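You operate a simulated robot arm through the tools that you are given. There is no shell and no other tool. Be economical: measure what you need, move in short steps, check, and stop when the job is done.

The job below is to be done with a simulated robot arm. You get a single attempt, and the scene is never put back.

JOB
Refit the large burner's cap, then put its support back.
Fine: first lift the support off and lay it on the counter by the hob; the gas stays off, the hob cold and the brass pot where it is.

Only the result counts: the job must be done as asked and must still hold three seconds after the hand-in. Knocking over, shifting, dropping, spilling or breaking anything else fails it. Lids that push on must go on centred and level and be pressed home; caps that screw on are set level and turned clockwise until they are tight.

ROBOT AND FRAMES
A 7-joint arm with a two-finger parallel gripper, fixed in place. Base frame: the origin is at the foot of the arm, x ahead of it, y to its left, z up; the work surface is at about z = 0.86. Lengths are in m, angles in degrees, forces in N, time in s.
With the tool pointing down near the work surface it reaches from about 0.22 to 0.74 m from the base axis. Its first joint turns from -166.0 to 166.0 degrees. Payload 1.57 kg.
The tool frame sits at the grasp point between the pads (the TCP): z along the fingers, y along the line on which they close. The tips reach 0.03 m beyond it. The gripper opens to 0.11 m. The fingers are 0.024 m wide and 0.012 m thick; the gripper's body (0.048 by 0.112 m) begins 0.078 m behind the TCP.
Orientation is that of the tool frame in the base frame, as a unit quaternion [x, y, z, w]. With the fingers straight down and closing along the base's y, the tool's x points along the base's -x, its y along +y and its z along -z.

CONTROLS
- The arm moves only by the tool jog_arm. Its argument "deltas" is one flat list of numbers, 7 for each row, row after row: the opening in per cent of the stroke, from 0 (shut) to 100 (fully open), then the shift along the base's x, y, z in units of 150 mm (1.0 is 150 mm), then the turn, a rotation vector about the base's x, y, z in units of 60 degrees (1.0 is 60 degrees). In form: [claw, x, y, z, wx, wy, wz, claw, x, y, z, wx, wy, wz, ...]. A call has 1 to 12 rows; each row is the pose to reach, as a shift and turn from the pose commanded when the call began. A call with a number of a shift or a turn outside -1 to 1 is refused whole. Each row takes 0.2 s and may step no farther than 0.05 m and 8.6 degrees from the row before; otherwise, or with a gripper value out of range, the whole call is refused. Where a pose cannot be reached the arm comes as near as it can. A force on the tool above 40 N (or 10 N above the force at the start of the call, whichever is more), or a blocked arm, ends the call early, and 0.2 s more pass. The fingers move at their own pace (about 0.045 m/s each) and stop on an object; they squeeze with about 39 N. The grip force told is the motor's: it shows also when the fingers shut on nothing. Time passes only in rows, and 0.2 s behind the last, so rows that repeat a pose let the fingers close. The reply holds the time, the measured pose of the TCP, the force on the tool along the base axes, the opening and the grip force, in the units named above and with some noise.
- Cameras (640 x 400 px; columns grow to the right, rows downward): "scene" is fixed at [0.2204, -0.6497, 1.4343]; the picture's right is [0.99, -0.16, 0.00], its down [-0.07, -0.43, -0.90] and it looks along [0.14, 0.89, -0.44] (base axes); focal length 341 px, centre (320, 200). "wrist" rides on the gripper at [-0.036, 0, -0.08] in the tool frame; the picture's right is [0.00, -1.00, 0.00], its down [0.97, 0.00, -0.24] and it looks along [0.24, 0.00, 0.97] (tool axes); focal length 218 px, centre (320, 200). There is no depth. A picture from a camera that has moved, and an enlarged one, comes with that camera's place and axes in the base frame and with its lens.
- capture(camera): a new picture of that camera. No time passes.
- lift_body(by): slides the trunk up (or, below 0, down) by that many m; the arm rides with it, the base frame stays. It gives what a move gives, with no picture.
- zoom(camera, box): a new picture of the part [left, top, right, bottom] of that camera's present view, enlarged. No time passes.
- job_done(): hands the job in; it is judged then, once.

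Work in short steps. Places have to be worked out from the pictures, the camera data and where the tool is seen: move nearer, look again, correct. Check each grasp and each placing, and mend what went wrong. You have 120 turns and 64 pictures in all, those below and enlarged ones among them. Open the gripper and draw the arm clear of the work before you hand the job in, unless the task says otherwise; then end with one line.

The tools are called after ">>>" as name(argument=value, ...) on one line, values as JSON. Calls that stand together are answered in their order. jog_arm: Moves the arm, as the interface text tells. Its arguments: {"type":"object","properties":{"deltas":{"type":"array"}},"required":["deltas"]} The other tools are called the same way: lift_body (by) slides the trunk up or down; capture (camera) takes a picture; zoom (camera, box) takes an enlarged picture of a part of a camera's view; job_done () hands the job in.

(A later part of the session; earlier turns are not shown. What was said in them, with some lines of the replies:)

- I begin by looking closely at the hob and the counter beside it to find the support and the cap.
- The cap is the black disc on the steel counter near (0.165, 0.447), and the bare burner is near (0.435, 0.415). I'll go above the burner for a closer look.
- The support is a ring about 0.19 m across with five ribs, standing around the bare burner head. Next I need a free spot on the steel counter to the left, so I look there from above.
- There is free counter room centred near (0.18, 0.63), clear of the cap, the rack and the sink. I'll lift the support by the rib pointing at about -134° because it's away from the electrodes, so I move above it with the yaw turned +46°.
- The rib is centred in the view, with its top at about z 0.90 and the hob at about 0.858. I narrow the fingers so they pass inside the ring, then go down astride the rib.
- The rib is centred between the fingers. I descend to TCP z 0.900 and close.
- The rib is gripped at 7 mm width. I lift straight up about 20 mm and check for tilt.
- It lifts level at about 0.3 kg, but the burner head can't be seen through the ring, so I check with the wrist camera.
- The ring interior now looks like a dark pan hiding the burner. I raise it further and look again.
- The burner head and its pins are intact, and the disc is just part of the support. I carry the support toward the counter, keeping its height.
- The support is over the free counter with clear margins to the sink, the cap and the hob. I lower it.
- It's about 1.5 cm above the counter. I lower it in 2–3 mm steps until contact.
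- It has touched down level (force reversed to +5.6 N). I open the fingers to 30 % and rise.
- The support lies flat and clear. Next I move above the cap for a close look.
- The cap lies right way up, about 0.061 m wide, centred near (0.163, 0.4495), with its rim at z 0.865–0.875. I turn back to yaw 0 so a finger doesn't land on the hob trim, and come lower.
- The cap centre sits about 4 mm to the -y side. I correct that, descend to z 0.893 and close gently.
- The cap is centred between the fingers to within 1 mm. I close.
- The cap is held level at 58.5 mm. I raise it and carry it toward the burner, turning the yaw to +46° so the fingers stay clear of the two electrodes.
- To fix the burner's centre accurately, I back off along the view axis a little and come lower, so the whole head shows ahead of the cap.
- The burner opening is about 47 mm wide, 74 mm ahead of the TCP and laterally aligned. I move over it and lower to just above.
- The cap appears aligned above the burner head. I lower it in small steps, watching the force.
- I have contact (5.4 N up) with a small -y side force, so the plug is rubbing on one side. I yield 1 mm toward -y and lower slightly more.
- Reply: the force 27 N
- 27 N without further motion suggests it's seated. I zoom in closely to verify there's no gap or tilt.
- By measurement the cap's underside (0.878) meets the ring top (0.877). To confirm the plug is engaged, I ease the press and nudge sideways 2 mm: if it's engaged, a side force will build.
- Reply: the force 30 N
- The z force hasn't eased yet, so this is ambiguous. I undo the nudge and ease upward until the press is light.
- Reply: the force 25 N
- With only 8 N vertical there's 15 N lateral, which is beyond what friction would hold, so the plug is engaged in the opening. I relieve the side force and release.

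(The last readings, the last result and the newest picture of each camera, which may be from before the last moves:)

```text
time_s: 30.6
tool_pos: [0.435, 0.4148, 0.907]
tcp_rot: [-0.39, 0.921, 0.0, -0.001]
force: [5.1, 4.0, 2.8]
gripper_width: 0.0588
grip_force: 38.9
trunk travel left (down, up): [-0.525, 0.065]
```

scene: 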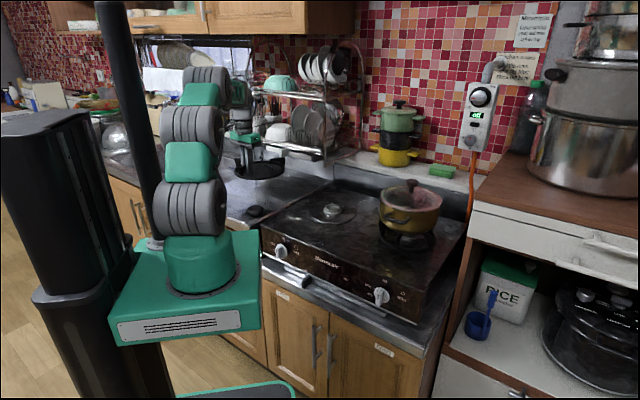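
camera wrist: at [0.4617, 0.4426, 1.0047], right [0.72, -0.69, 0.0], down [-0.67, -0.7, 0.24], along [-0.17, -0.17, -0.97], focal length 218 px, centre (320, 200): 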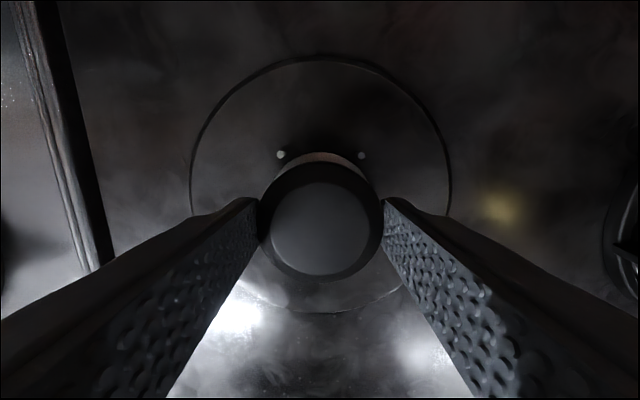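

>>> jog_arm(deltas=[75, 0, 0, 0, 0, 0, 0, 75, 0, 0, 0, 0, 0, 0, 75, 0, 0, 0.02, 0, 0, 0, 75, 0, 0, 0.15, 0, 0, 0, 75, 0, 0, 0.35, 0, 0, 0, 75, -0.1, -0.1, 0.5, 0, 0, 0, 75, -0.2, -0.2, 0.5, 0, 0, 0])

>>> zoom(camera="scene", box=[310, 188, 360, 219])

>>> capture(camera="wrist")

```text
time_s: 32.2
tool_pos: [0.4054, 0.3867, 0.9844]
tcp_rot: [-0.391, 0.92, 0.0, 0.001]
force: [0.4, -0.6, 0.9]
gripper_width: 0.0824
grip_force: 0.0
trunk travel left (down, up): [-0.525, 0.065]
```

```text
12.80 times, centred on (335, 204) of scene
camera zoom: at [0.2204, -0.6497, 1.4343], right [0.99, -0.16, 0.0], down [-0.07, -0.43, -0.9], along [0.14, 0.89, -0.44], focal length 4364 px, centre (128, 155)
```

zoom: 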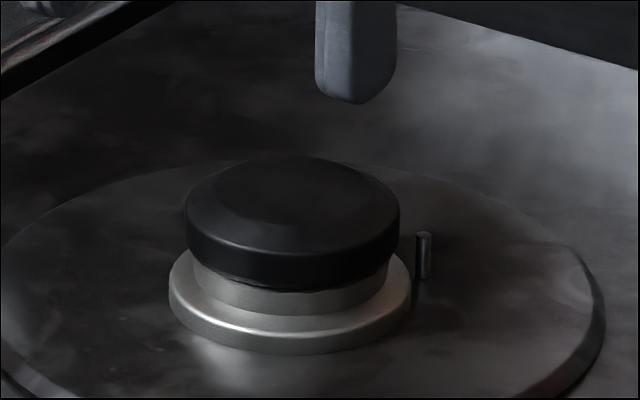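

```text
21 pictures are left
camera wrist: at [0.4307, 0.4137, 1.0633], right [0.72, -0.69, 0.0], down [-0.67, -0.7, 0.24], along [-0.17, -0.17, -0.97], focal length 218 px, centre (320, 200)
```

wrist: 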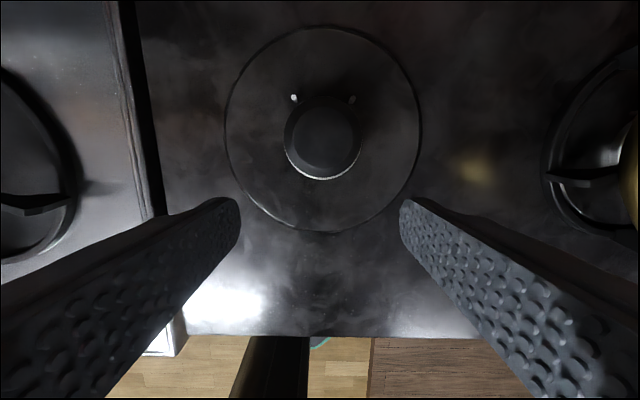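

The cap sits level and centred. To make sure it's home, I close the fingers and press straight down on its centre.

>>> jog_arm(deltas=[0, 0, 0, 0, 0, 0, 0, 0, 0.1, 0.1, 0, 0, 0, 0, 0, 0.2, 0.2, 0, 0, 0, 0, 0, 0.2, 0.2, -0.1, 0, 0, 0, 0, 0.2, 0.2, -0.2, 0, 0, 0, 0, 0.2, 0.2, -0.3, 0, 0, 0, 0, 0.2, 0.2, -0.36, 0, 0, 0, 0, 0.2, 0.2, -0.38, 0, 0, 0])

>>> jog_arm(deltas=[0, 0, 0, -0.01, 0, 0, 0, 0, 0, 0, -0.02, 0, 0, 0, 0, 0, 0, -0.03, 0, 0, 0, 0, 0, 0, -0.04, 0, 0, 0, 0, 0, 0, -0.05, 0, 0, 0, 0, 0, 0, -0.06, 0, 0, 0])

```text
time_s: 34.0
tool_pos: [0.4357, 0.4167, 0.9267]
tcp_rot: [-0.392, 0.92, 0.001, 0.001]
force: [-0.1, -1.2, 6.1]
gripper_width: 0.0
grip_force: 21.0
trunk travel left (down, up): [-0.525, 0.065]
```

```text
time_s: 35.0
tool_pos: [0.4369, 0.4191, 0.9286]
tcp_rot: [-0.392, 0.92, 0.002, 0.005]
force: [-5.5, -5.9, 17.2]
gripper_width: 0.0
grip_force: 21.1
trunk travel left (down, up): [-0.525, 0.065]
stopped in row 5: the force on the tool passed its limit (the readings are from after the stop); the commanded pose is now the measured one
```

It's firm: cap top at about 0.897 with no give up to the force limit. I lift off and check it again.

>>> jog_arm(deltas=[0, 0, 0, 0.05, 0, 0, 0, 0, 0, 0, 0.2, 0, 0, 0, 0, -0.1, -0.1, 0.4, 0, 0, 0, 30, -0.3, -0.3, 0.45, 0, 0, 0])

>>> zoom(camera="scene", box=[318, 193, 350, 213])

>>> zoom(camera="wrist", box=[240, 40, 400, 140])

```text
time_s: 36.0
tool_pos: [0.3918, 0.3728, 0.9916]
tcp_rot: [-0.391, 0.92, 0.001, 0.004]
force: [0.0, -0.2, 0.4]
gripper_width: 0.0319
grip_force: 0.1
trunk travel left (down, up): [-0.525, 0.065]
```

```text
16.00 times, centred on (334, 203) of scene
camera zoom: at [0.2204, -0.6497, 1.4343], right [0.99, -0.16, 0.0], down [-0.07, -0.43, -0.9], along [0.14, 0.89, -0.44], focal length 5455 px, centre (96, 152)
```

zoom: 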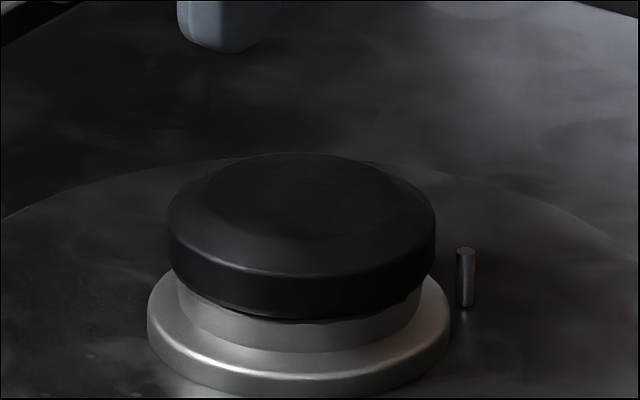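

```text
4.00 times, centred on (320, 90) of wrist
camera zoom: at [0.4173, 0.3997, 1.0718], right [0.72, -0.69, 0.0], down [-0.67, -0.7, 0.23], along [-0.16, -0.17, -0.97], focal length 873 px, centre (320, 640)
```

zoom: 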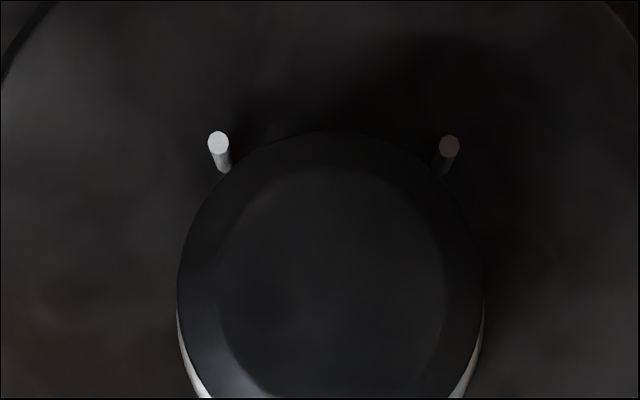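

>>> zoom(camera="scene", box=[325, 204, 343, 214])

```text
16.00 times, centred on (334, 209) of scene
camera zoom: at [0.2204, -0.6497, 1.4343], right [0.99, -0.16, 0.0], down [-0.07, -0.43, -0.9], along [0.14, 0.89, -0.44], focal length 5455 px, centre (96, 56)
```

zoom: 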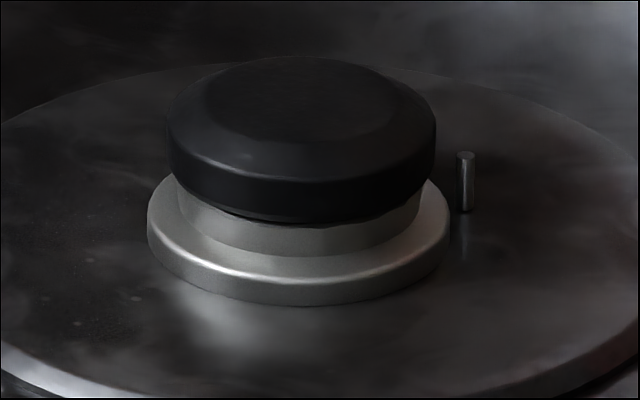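

I want certainty on levelness, so I press lightly on the cap's left and right sides (closed fingertips) and compare contact heights; this also seats it if a side is high.

>>> jog_arm(deltas=[0, 0.1, 0.15, 0, -0.005, 0.006, 0, 0, 0.2, 0.3, 0, -0.005, 0.006, 0, 0, 0.2, 0.3, -0.1, -0.005, 0.006, 0, 0, 0.2, 0.3, -0.2, -0.005, 0.006, 0, 0, 0.2, 0.3, -0.3, -0.005, 0.006, 0, 0, 0.2, 0.3, -0.4, -0.005, 0.006, 0])

>>> jog_arm(deltas=[0, 0, 0, -0.01, 0, 0, 0, 0, 0, 0, -0.02, 0, 0, 0, 0, 0, 0, -0.03, 0, 0, 0, 0, 0, 0, -0.03, 0, 0, 0])

```text
time_s: 37.4
tool_pos: [0.4222, 0.4185, 0.9309]
tcp_rot: [-0.392, 0.92, -0.001, 0.0]
force: [0.2, 0.1, 0.1]
gripper_width: 0.0
grip_force: 21.6
trunk travel left (down, up): [-0.525, 0.065]
```

```text
time_s: 38.4
tool_pos: [0.4226, 0.418, 0.9281]
tcp_rot: [-0.392, 0.92, 0.0, 0.0]
force: [-0.2, 0.4, -0.8]
gripper_width: 0.0
grip_force: 21.1
trunk travel left (down, up): [-0.525, 0.065]
```

>>> jog_arm(deltas=[0, 0, 0, -0.008, 0, 0, 0, 0, 0, 0, -0.008, 0, 0, 0])

>>> jog_arm(deltas=[0, 0, 0, -0.008, 0, 0, 0, 0, 0, 0, -0.008, 0, 0, 0])

>>> jog_arm(deltas=[0, 0, 0, -0.008, 0, 0, 0, 0, 0, 0, -0.008, 0, 0, 0])

```text
time_s: 39.0
tool_pos: [0.4217, 0.4174, 0.9274]
tcp_rot: [-0.392, 0.92, 0.001, 0.0]
force: [-0.1, 0.8, 4.9]
gripper_width: 0.0001
grip_force: 21.1
trunk travel left (down, up): [-0.525, 0.065]
```

```text
time_s: 39.6
tool_pos: [0.4224, 0.4179, 0.9276]
tcp_rot: [-0.391, 0.92, 0.002, 0.002]
force: [0.1, -0.1, 15.0]
gripper_width: 0.0
grip_force: 21.1
trunk travel left (down, up): [-0.525, 0.065]
```

```text
time_s: 40.2
tool_pos: [0.4232, 0.4178, 0.9276]
tcp_rot: [-0.392, 0.92, 0.002, 0.002]
force: [0.6, -1.1, 27.8]
gripper_width: 0.0002
grip_force: 21.7
trunk travel left (down, up): [-0.525, 0.065]
```

The left contact is at 0.9275 and firm under 28 N. Now the right side.

>>> jog_arm(deltas=[0, 0, 0, 0.08, 0, 0, 0, 0, 0.18, -0.02, 0.08, 0, 0, 0, 0, 0.18, -0.02, 0.04, 0, 0, 0, 0, 0.18, -0.02, 0.025, 0, 0, 0])

>>> jog_arm(deltas=[0, 0, 0, -0.012, 0, 0, 0, 0, 0, 0, -0.012, 0, 0, 0])

>>> jog_arm(deltas=[0, 0, 0, -0.012, 0, 0, 0, 0, 0, 0, -0.012, 0, 0, 0])

```text
time_s: 41.2
tool_pos: [0.4485, 0.4149, 0.9272]
tcp_rot: [-0.391, 0.92, 0.0, -0.001]
force: [-0.4, 0.3, 0.6]
gripper_width: 0.0
grip_force: 21.5
trunk travel left (down, up): [-0.525, 0.065]
```

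```text
time_s: 41.8
tool_pos: [0.4487, 0.4151, 0.9282]
tcp_rot: [-0.392, 0.92, 0.001, 0.001]
force: [-1.8, -2.5, 8.6]
gripper_width: 0.0
grip_force: 20.8
trunk travel left (down, up): [-0.525, 0.065]
```

```text
time_s: 42.4
tool_pos: [0.4474, 0.4133, 0.928]
tcp_rot: [-0.391, 0.92, 0.001, 0.001]
force: [-1.5, -4.2, 21.5]
gripper_width: 0.0
grip_force: 21.1
trunk travel left (down, up): [-0.525, 0.065]
```

Both sides are at the same height (0.928) and firm, so the cap is level and home. I rise and go back to the support's rib.

>>> jog_arm(deltas=[0, 0, 0, 0.15, 0, 0, 0, 0, 0, 0, 0.45, 0, 0, 0, 30, -0.25, 0.13, 0.45, 0, 0, 0, 30, -0.5, 0.26, 0.45, 0, 0, 0, 30, -0.75, 0.4, 0.45, 0, 0, 0, 30, -1.0, 0.55, 0.45, 0, 0, 0])

>>> jog_arm(deltas=[30, -0.25, 0.14, 0, 0, 0, 0, 30, -0.5, 0.28, 0, 0, 0, 0, 30, -0.75, 0.42, 0, 0, 0, 0, 30, -1.0, 0.57, 0, 0, 0, 0])

>>> capture(camera="wrist")

```text
time_s: 43.8
tool_pos: [0.2981, 0.4966, 0.9929]
tcp_rot: [-0.39, 0.921, -0.001, -0.001]
force: [0.4, -0.5, 1.1]
gripper_width: 0.0331
grip_force: 0.2
trunk travel left (down, up): [-0.525, 0.065]
```

```text
time_s: 44.8
tool_pos: [0.1474, 0.5826, 0.9924]
tcp_rot: [-0.392, 0.92, 0.0, -0.001]
force: [0.3, 0.2, -0.1]
gripper_width: 0.0328
grip_force: 0.0
trunk travel left (down, up): [-0.525, 0.065]
```

```text
17 pictures are left
camera wrist: at [0.1733, 0.6108, 1.0715], right [0.72, -0.69, 0.0], down [-0.67, -0.7, 0.24], along [-0.17, -0.17, -0.97], focal length 218 px, centre (320, 200)
```

wrist: 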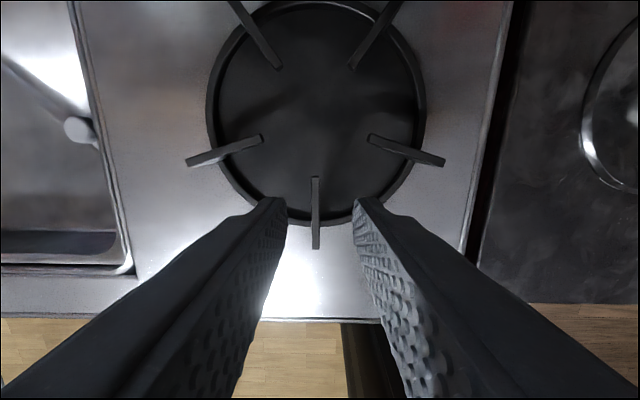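

The rib is where I left it, so I correct by about -5 mm in x, descend and grip at the same spot as before.

>>> jog_arm(deltas=[30, -0.036, -0.002, -0.1, 0, 0, 0, 30, -0.036, -0.002, -0.25, 0, 0, 0, 30, -0.036, -0.002, -0.4, 0, 0, 0, 30, -0.036, -0.002, -0.52, 0, 0, 0, 30, -0.036, -0.002, -0.61, 0, 0, 0, 0, -0.036, -0.002, -0.61, 0, 0, 0, 0, -0.036, -0.002, -0.61, 0, 0, 0, 0, -0.036, -0.002, -0.61, 0, 0, 0])

>>> capture(camera="wrist")

```text
time_s: 46.6
tool_pos: [0.1443, 0.5827, 0.8997]
tcp_rot: [-0.392, 0.92, 0.001, -0.001]
force: [-0.9, 0.7, -0.2]
gripper_width: 0.0069
grip_force: 26.0
trunk travel left (down, up): [-0.525, 0.065]
```

```text
16 pictures are left
camera wrist: at [0.1695, 0.6104, 0.98], right [0.72, -0.69, 0.0], down [-0.67, -0.7, 0.24], along [-0.17, -0.17, -0.97], focal length 218 px, centre (320, 200)
```

wrist: 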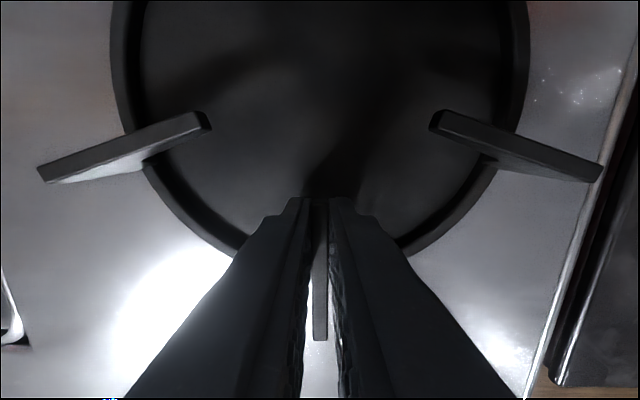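

It's gripped about 2 mm further inward than before, which I account for when placing. I lift and carry it back over the burner.

>>> jog_arm(deltas=[0, 0, 0, 0.05, 0, 0, 0, 0, 0, 0, 0.2, 0, 0, 0, 0, 0, 0, 0.4, 0, 0, 0, 0, 0, 0, 0.62, 0, 0, 0, 0, 0.2, -0.17, 0.65, 0, 0, 0, 0, 0.4, -0.34, 0.65, 0, 0, 0, 0, 0.6, -0.51, 0.65, 0, 0, 0, 0, 0.8325, -0.699, 0.65, 0, 0, 0])

>>> jog_arm(deltas=[0, 0.2, -0.17, 0, 0, 0, 0, 0, 0.4, -0.34, 0, 0, 0, 0, 0, 0.6, -0.51, 0, 0, 0, 0, 0, 0.8, -0.67, 0, 0, 0, 0, 0, 0.8325, -0.699, 0, 0, 0, 0, 0, 0.8325, -0.699, -0.1, 0, 0, 0])

>>> zoom(camera="scene", box=[290, 160, 390, 230])

```text
time_s: 48.4
tool_pos: [0.271, 0.4787, 0.9973]
tcp_rot: [-0.391, 0.92, 0.002, 0.0]
force: [-0.1, -0.4, -3.2]
gripper_width: 0.0068
grip_force: 26.8
trunk travel left (down, up): [-0.525, 0.065]
```

```text
time_s: 49.8
tool_pos: [0.3936, 0.3731, 0.9814]
tcp_rot: [-0.391, 0.92, 0.0, -0.001]
force: [0.1, -0.3, -2.4]
gripper_width: 0.0068
grip_force: 26.3
trunk travel left (down, up): [-0.525, 0.065]
```

```text
5.71 times, centred on (340, 195) of scene
camera zoom: at [0.2204, -0.6497, 1.4343], right [0.99, -0.16, 0.0], down [-0.07, -0.43, -0.9], along [0.14, 0.89, -0.44], focal length 1948 px, centre (206, 229)
```

zoom: 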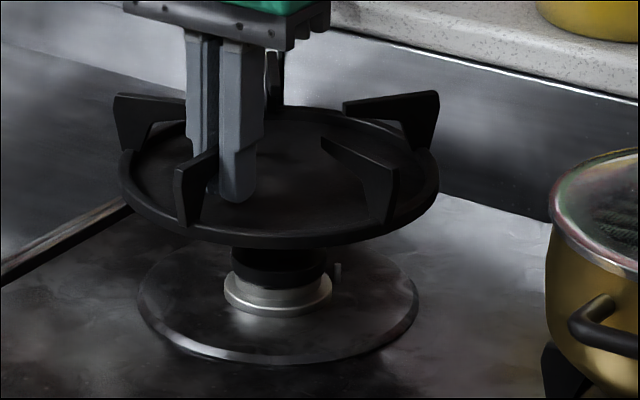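

It's aligned over the plate. I lower to about 25 mm above and compare with the original position.

>>> jog_arm(deltas=[0, 0, 0, -0.1, 0, 0, 0, 0, 0, 0, -0.2, 0, 0, 0, 0, 0, 0, -0.3, 0, 0, 0, 0, 0, 0, -0.4, 0, 0, 0])

>>> zoom(camera="scene", box=[290, 170, 390, 240])

>>> capture(camera="wrist")

```text
time_s: 50.8
tool_pos: [0.3931, 0.3735, 0.9234]
tcp_rot: [-0.392, 0.92, -0.001, 0.0]
force: [0.3, -1.3, -3.5]
gripper_width: 0.0067
grip_force: 26.3
trunk travel left (down, up): [-0.525, 0.065]
```

```text
5.71 times, centred on (340, 205) of scene
camera zoom: at [0.2204, -0.6497, 1.4343], right [0.99, -0.16, 0.0], down [-0.07, -0.43, -0.9], along [0.14, 0.89, -0.44], focal length 1948 px, centre (206, 171)
```

zoom: 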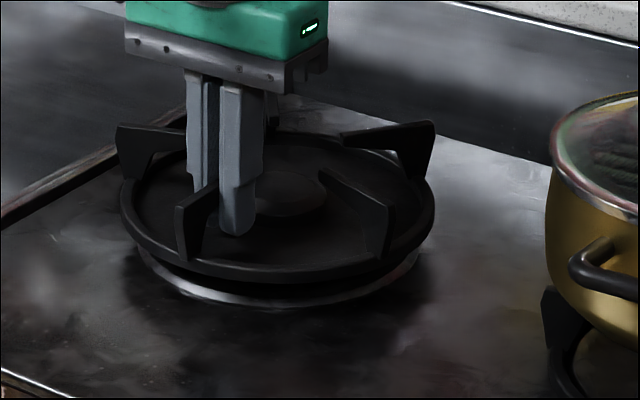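

```text
13 pictures are left
camera wrist: at [0.4196, 0.4007, 1.0025], right [0.72, -0.69, 0.0], down [-0.67, -0.7, 0.24], along [-0.17, -0.17, -0.97], focal length 218 px, centre (320, 200)
```

wrist: 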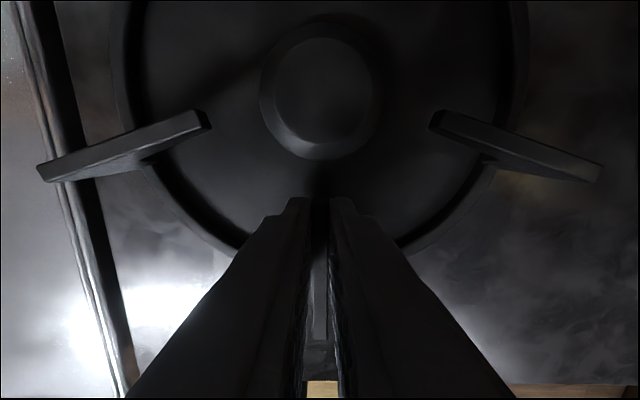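

Its position matches the original within about 1 mm. I lower the last 24 mm slowly.

>>> jog_arm(deltas=[0, 0, 0, -0.03, 0, 0, 0, 0, 0, 0, -0.06, 0, 0, 0, 0, 0, 0, -0.09, 0, 0, 0, 0, 0, 0, -0.12, 0, 0, 0, 0, 0, 0, -0.135, 0, 0, 0])

>>> jog_arm(deltas=[0, 0, 0, -0.01, 0, 0, 0, 0, 0, 0, -0.02, 0, 0, 0])

>>> zoom(camera="scene", box=[290, 170, 390, 240])

```text
time_s: 52.0
tool_pos: [0.3927, 0.3736, 0.9019]
tcp_rot: [-0.392, 0.92, 0.0, 0.0]
force: [0.7, 0.2, -3.4]
gripper_width: 0.0068
grip_force: 26.8
trunk travel left (down, up): [-0.525, 0.065]
```

```text
time_s: 52.6
tool_pos: [0.3937, 0.3733, 0.9012]
tcp_rot: [-0.391, 0.92, 0.001, 0.001]
force: [-0.7, -3.2, 9.5]
gripper_width: 0.0069
grip_force: 26.4
trunk travel left (down, up): [-0.525, 0.065]
```

```text
5.71 times, centred on (340, 205) of scene
camera zoom: at [0.2204, -0.6497, 1.4343], right [0.99, -0.16, 0.0], down [-0.07, -0.43, -0.9], along [0.14, 0.89, -0.44], focal length 1948 px, centre (206, 171)
```

zoom: 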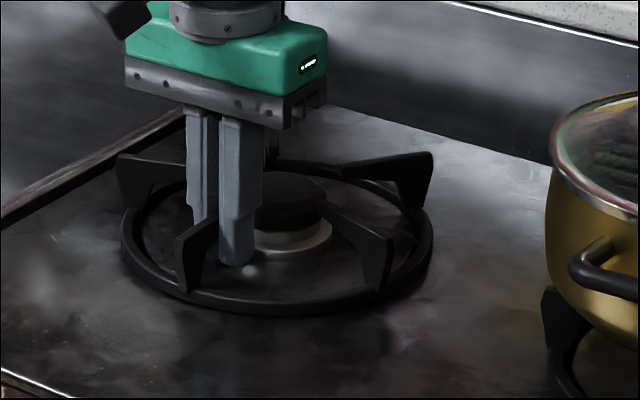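

The ring touches about 1.5 mm high and 1–2 mm off toward the left and rear compared with the original, and the side force says the same. I ease up, shift +1.2 mm x and -1.8 mm y, and lower again.

>>> jog_arm(deltas=[0, 0, 0, 0.012, 0, 0, 0, 0, 0.008, -0.012, 0.012, 0, 0, 0, 0, 0.008, -0.012, 0, 0, 0, 0, 0, 0.008, -0.012, -0.006, 0, 0, 0])

>>> zoom(camera="scene", box=[290, 170, 390, 240])

```text
time_s: 53.6
tool_pos: [0.3935, 0.3734, 0.9002]
tcp_rot: [-0.392, 0.92, 0.0, 0.002]
force: [-10.3, 10.7, 19.4]
gripper_width: 0.0068
grip_force: 26.9
trunk travel left (down, up): [-0.525, 0.065]
```

```text
5.71 times, centred on (340, 205) of scene
camera zoom: at [0.2204, -0.6497, 1.4343], right [0.99, -0.16, 0.0], down [-0.07, -0.43, -0.9], along [0.14, 0.89, -0.44], focal length 1948 px, centre (206, 171)
```

zoom: 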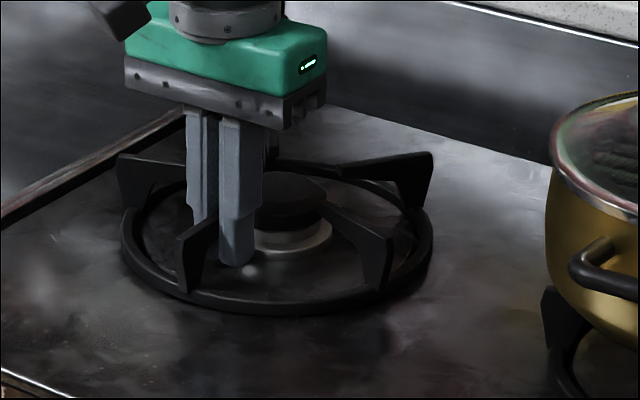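

It stuck by friction. I lift clear 5 mm with the corrected offset, check the pose, and lower again.

>>> jog_arm(deltas=[0, 0, 0, 0.02, 0, 0, 0, 0, 0, 0, 0.045, 0, 0, 0, 0, 0, 0, 0.045, 0, 0, 0])

>>> jog_arm(deltas=[0, 0, 0, -0.015, 0, 0, 0, 0, 0, 0, -0.03, 0, 0, 0, 0, 0, 0, -0.036, 0, 0, 0])

>>> zoom(camera="scene", box=[290, 170, 390, 240])

```text
time_s: 54.4
tool_pos: [0.3955, 0.369, 0.9053]
tcp_rot: [-0.389, 0.921, 0.0, -0.003]
force: [-0.4, 0.4, -3.5]
gripper_width: 0.0069
grip_force: 26.3
trunk travel left (down, up): [-0.525, 0.065]
```

```text
time_s: 55.2
tool_pos: [0.3942, 0.3711, 0.9015]
tcp_rot: [-0.39, 0.921, 0.0, 0.0]
force: [-0.6, -3.6, 6.5]
gripper_width: 0.0067
grip_force: 26.2
trunk travel left (down, up): [-0.525, 0.065]
```

```text
5.71 times, centred on (340, 205) of scene
camera zoom: at [0.2204, -0.6497, 1.4343], right [0.99, -0.16, 0.0], down [-0.07, -0.43, -0.9], along [0.14, 0.89, -0.44], focal length 1948 px, centre (206, 171)
```

zoom: 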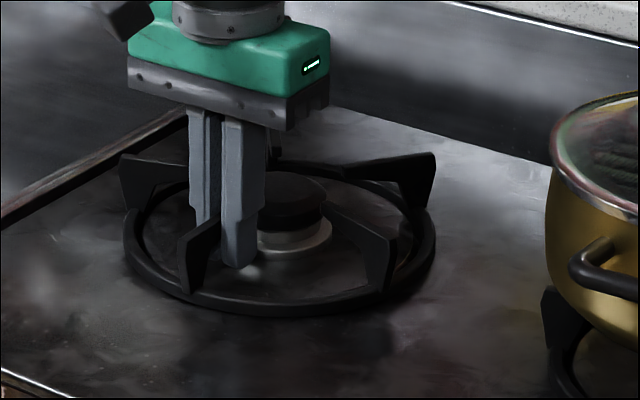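

It now matches the original placement to about 1 mm. I ease the load and release.

>>> jog_arm(deltas=[30, 0, 0, 0, 0, 0, 0, 30, 0, 0, 0, 0, 0, 0, 30, 0, 0, 0.005, 0, 0, 0, 30, 0, 0, 0.15, 0, 0, 0, 30, 0, 0, 0.35, 0, 0, 0, 30, 0, 0, 0.6, 0, 0, 0])

>>> zoom(camera="scene", box=[290, 170, 390, 240])

>>> capture(camera="wrist")

```text
time_s: 56.6
tool_pos: [0.395, 0.3719, 0.9902]
tcp_rot: [-0.392, 0.92, 0.0, -0.002]
force: [0.1, -0.1, -0.3]
gripper_width: 0.0329
grip_force: 0.1
trunk travel left (down, up): [-0.525, 0.065]
```

```text
5.71 times, centred on (340, 205) of scene
camera zoom: at [0.2204, -0.6497, 1.4343], right [0.99, -0.16, 0.0], down [-0.07, -0.43, -0.9], along [0.14, 0.89, -0.44], focal length 1948 px, centre (206, 171)
```

zoom: 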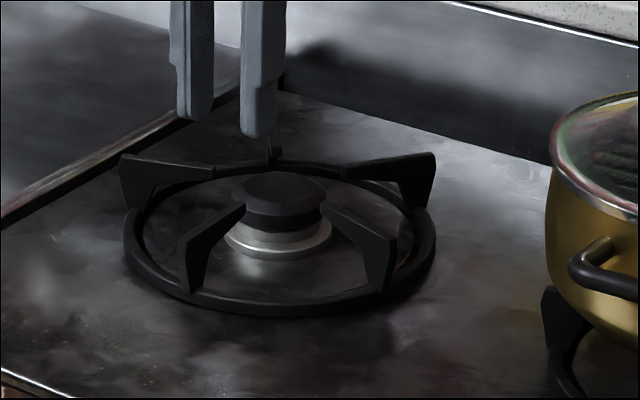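

```text
8 pictures are left
camera wrist: at [0.4205, 0.3995, 1.0697], right [0.72, -0.69, 0.0], down [-0.67, -0.7, 0.24], along [-0.17, -0.17, -0.97], focal length 218 px, centre (320, 200)
```

wrist: 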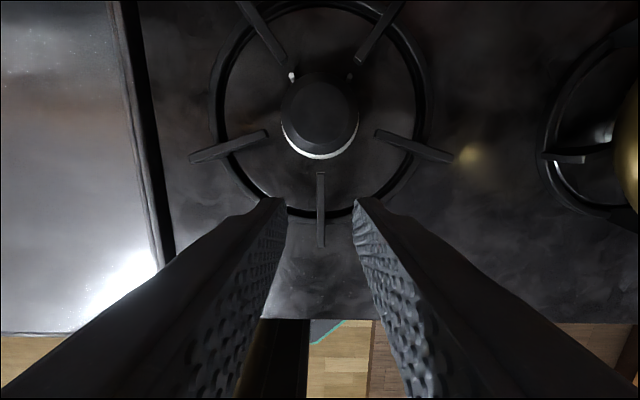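

The ring may sit 1–2 mm high compared with the original, so I zoom in on its front edge to check for a gap.

>>> zoom(camera="scene", box=[308, 200, 368, 232])

```text
10.67 times, centred on (338, 216) of scene
camera zoom: at [0.2204, -0.6497, 1.4343], right [0.99, -0.16, 0.0], down [-0.07, -0.43, -0.9], along [0.14, 0.89, -0.44], focal length 3637 px, centre (128, 29)
```

zoom: 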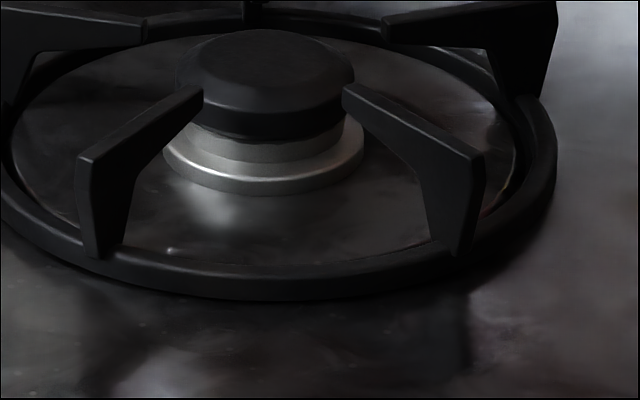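

To check that it sits flat and to settle it, I press gently with closed fingertips on the outer ends of three ribs and compare contact heights. First the -134° rib.

>>> jog_arm(deltas=[0, -0.07, -0.07, 0, 0, 0, 0, 0, -0.137, -0.14, 0, 0, 0, 0, 0, -0.137, -0.14, -0.13, 0, 0, 0, 0, -0.137, -0.14, -0.26, 0, 0, 0, 0, -0.137, -0.14, -0.36, 0, 0, 0])

>>> jog_arm(deltas=[0, 0, 0, -0.01, 0, 0, 0, 0, 0, 0, -0.02, 0, 0, 0, 0, 0, 0, -0.03, 0, 0, 0, 0, 0, 0, -0.04, 0, 0, 0])

```text
time_s: 57.8
tool_pos: [0.3729, 0.3494, 0.9353]
tcp_rot: [-0.392, 0.92, 0.0, 0.0]
force: [0.6, -0.6, 0.4]
gripper_width: 0.0
grip_force: 21.1
trunk travel left (down, up): [-0.525, 0.065]
```

```text
time_s: 58.8
tool_pos: [0.374, 0.3494, 0.9347]
tcp_rot: [-0.39, 0.921, 0.002, 0.003]
force: [-2.7, -6.5, 38.0]
gripper_width: 0.0001
grip_force: 21.6
trunk travel left (down, up): [-0.525, 0.065]
```

The -134° rib top is at TCP 0.9347. Next the far rib (about 10°).

>>> jog_arm(deltas=[0, 0, 0, 0.15, 0, 0, 0, 0, 0.1, 0, 0.4, 0, 0, 0, 0, 0.4, 0.2, 0.45, 0, 0, 0, 0, 0.7, 0.4, 0.45, 0, 0, 0, 0, 1.0, 0.54, 0.45, 0, 0, 0, 0, 1.0, 0.54, 0.25, 0, 0, 0, 0, 1.0, 0.54, 0.07, 0, 0, 0])

>>> jog_arm(deltas=[0, 0, 0, -0.01, 0, 0, 0, 0, 0, 0, -0.02, 0, 0, 0])

```text
refused: row 3 steps farther than a row can; nothing moved
```

```text
time_s: 59.2
tool_pos: [0.3752, 0.3521, 0.9347]
tcp_rot: [-0.391, 0.921, 0.003, 0.005]
force: [-5.4, -6.9, 17.9]
gripper_width: 0.0
grip_force: 21.5
trunk travel left (down, up): [-0.525, 0.065]
stopped in row 2: the force on the tool passed its limit (the readings are from after the stop); the commanded pose is now the measured one
```

The far-rib move was refused for step size and the press passed its limit; I lift off, level the tool, and go to the far rib.

>>> jog_arm(deltas=[0, 0, 0, 0.15, 0, 0, 0, 0, 0, 0, 0.42, -0.009, 0.0065, 0, 0, 0.25, 0.13, 0.42, -0.009, 0.0065, 0, 0, 0.5, 0.26, 0.42, -0.009, 0.0065, 0, 0, 0.75, 0.39, 0.42, -0.009, 0.0065, 0, 0, 1.0, 0.52, 0.42, -0.009, 0.0065, 0, 0, 1.0, 0.52, 0.2, -0.009, 0.0065, 0, 0, 1.0, 0.52, 0.05, -0.009, 0.0065, 0])

>>> zoom(camera="scene", box=[290, 170, 390, 240])

```text
time_s: 61.0
tool_pos: [0.5245, 0.4292, 0.9414]
tcp_rot: [-0.391, 0.92, 0.0, -0.001]
force: [-0.2, -0.2, -0.4]
gripper_width: 0.0
grip_force: 21.3
trunk travel left (down, up): [-0.525, 0.065]
```

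```text
5.71 times, centred on (340, 205) of scene
camera zoom: at [0.2204, -0.6497, 1.4343], right [0.99, -0.16, 0.0], down [-0.07, -0.43, -0.9], along [0.14, 0.89, -0.44], focal length 1948 px, centre (206, 171)
```

zoom: 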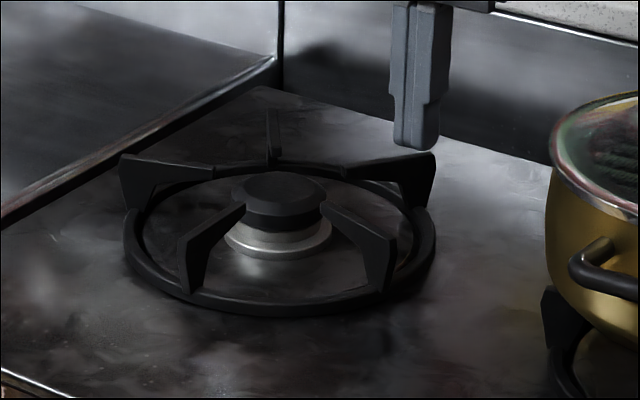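

>>> jog_arm(deltas=[0, 0, 0, -0.02, 0, 0, 0, 0, 0, 0, -0.03, 0, 0, 0, 0, 0, 0, -0.04, 0, 0, 0])

>>> jog_arm(deltas=[0, 0, 0, -0.01, 0, 0, 0, 0, 0, 0, -0.01, 0, 0, 0])

```text
time_s: 61.8
tool_pos: [0.5254, 0.4314, 0.9353]
tcp_rot: [-0.391, 0.92, 0.0, -0.001]
force: [-1.5, -0.4, 2.0]
gripper_width: 0.0002
grip_force: 21.4
trunk travel left (down, up): [-0.525, 0.065]
```

```text
time_s: 62.4
tool_pos: [0.5248, 0.4311, 0.9351]
tcp_rot: [-0.391, 0.92, -0.001, 0.0]
force: [-1.3, -1.5, 12.6]
gripper_width: 0.0001
grip_force: 20.7
trunk travel left (down, up): [-0.525, 0.065]
```

The far rib is at 0.935, the same height. One more for the plane: the left rib (about 154°).

>>> jog_arm(deltas=[0, 0, 0, 0.15, 0, 0, 0, 0, 0, 0, 0.4, 0, 0, 0, 0, -0.3, 0.04, 0.4, 0, 0, 0, 0, -0.6, 0.08, 0.4, 0, 0, 0, 0, -0.9, 0.12, 0.4, 0, 0, 0])

>>> jog_arm(deltas=[0, -0.12, 0.02, 0, 0, 0, 0, 0, -0.23, 0.04, 0, 0, 0, 0, 0, -0.23, 0.04, -0.2, 0, 0, 0, 0, -0.23, 0.04, -0.36, 0, 0, 0])

>>> jog_arm(deltas=[0, 0, 0, -0.012, 0, 0, 0, 0, 0, 0, -0.024, 0, 0, 0, 0, 0, 0, -0.03, 0, 0, 0])

```text
time_s: 63.6
tool_pos: [0.3889, 0.4469, 0.9919]
tcp_rot: [-0.39, 0.921, -0.001, -0.002]
force: [-0.6, 0.0, -0.9]
gripper_width: 0.0
grip_force: 21.4
trunk travel left (down, up): [-0.525, 0.065]
```

```text
time_s: 64.6
tool_pos: [0.356, 0.4532, 0.9385]
tcp_rot: [-0.391, 0.92, 0.0, -0.001]
force: [0.1, -0.8, -0.6]
gripper_width: 0.0001
grip_force: 21.3
trunk travel left (down, up): [-0.525, 0.065]
```

```text
time_s: 65.4
tool_pos: [0.3555, 0.4534, 0.936]
tcp_rot: [-0.39, 0.921, -0.001, -0.001]
force: [-2.4, -2.8, 5.5]
gripper_width: 0.0
grip_force: 21.0
trunk travel left (down, up): [-0.525, 0.065]
```

All three ribs agree within 1 mm, so the support sits flat. I rise, open the gripper and draw clear.

>>> jog_arm(deltas=[0, 0, 0, 0.15, 0, 0, 0, 0, 0, 0, 0.45, 0, 0, 0, 40, 0, 0, 0.75, 0, 0, 0, 60, 0, -0.2, 1.0, 0, 0, 0, 80, 0, -0.5, 1.0, 0, 0, 0, 100, 0, -0.8, 1.0, 0, 0, 0, 100, 0, -1.0, 1.0, 0, 0, 0])

>>> capture(camera="scene")

>>> zoom(camera="scene", box=[290, 170, 390, 240])

>>> capture(camera="wrist")

```text
time_s: 67.0
tool_pos: [0.356, 0.3032, 1.0859]
tcp_rot: [-0.392, 0.92, -0.001, -0.003]
force: [0.6, -0.3, -0.6]
gripper_width: 0.0985
grip_force: 0.0
trunk travel left (down, up): [-0.525, 0.065]
```

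```text
5 pictures are left
```

scene: 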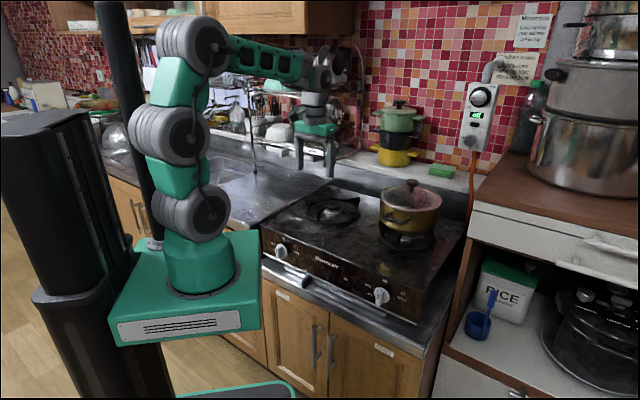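

```text
5.71 times, centred on (340, 205) of scene
camera zoom: at [0.2204, -0.6497, 1.4343], right [0.99, -0.16, 0.0], down [-0.07, -0.43, -0.9], along [0.14, 0.89, -0.44], focal length 1948 px, centre (206, 171)
```

zoom: 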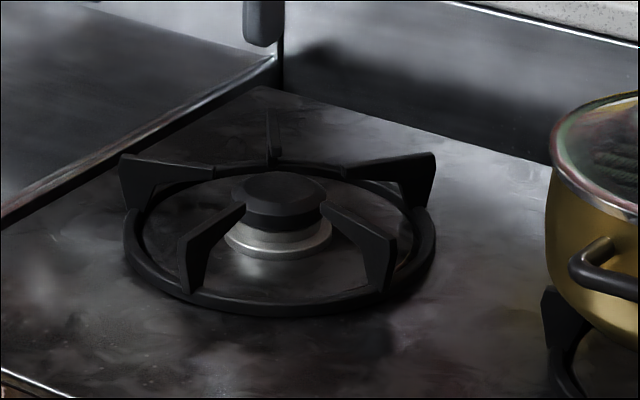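

```text
3 pictures are left
camera wrist: at [0.3814, 0.3307, 1.1649], right [0.72, -0.69, 0.0], down [-0.67, -0.7, 0.24], along [-0.17, -0.18, -0.97], focal length 218 px, centre (320, 200)
```

wrist: 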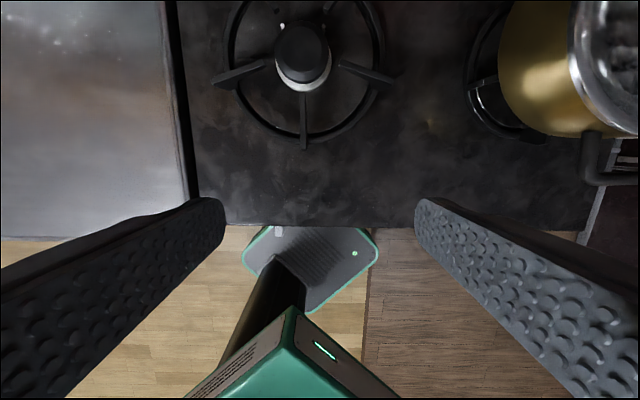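

The cap is seated, the support is back flat and centred around it, the pot and knobs haven't moved, and the arm is clear. I hand in.

>>> job_done()

```text
The job is handed in.
```

The large burner's cap is back on, level and pressed home. Its support is back in place, flat and within about 1 mm of where it was, and I left the gas knobs and the brass pot alone.
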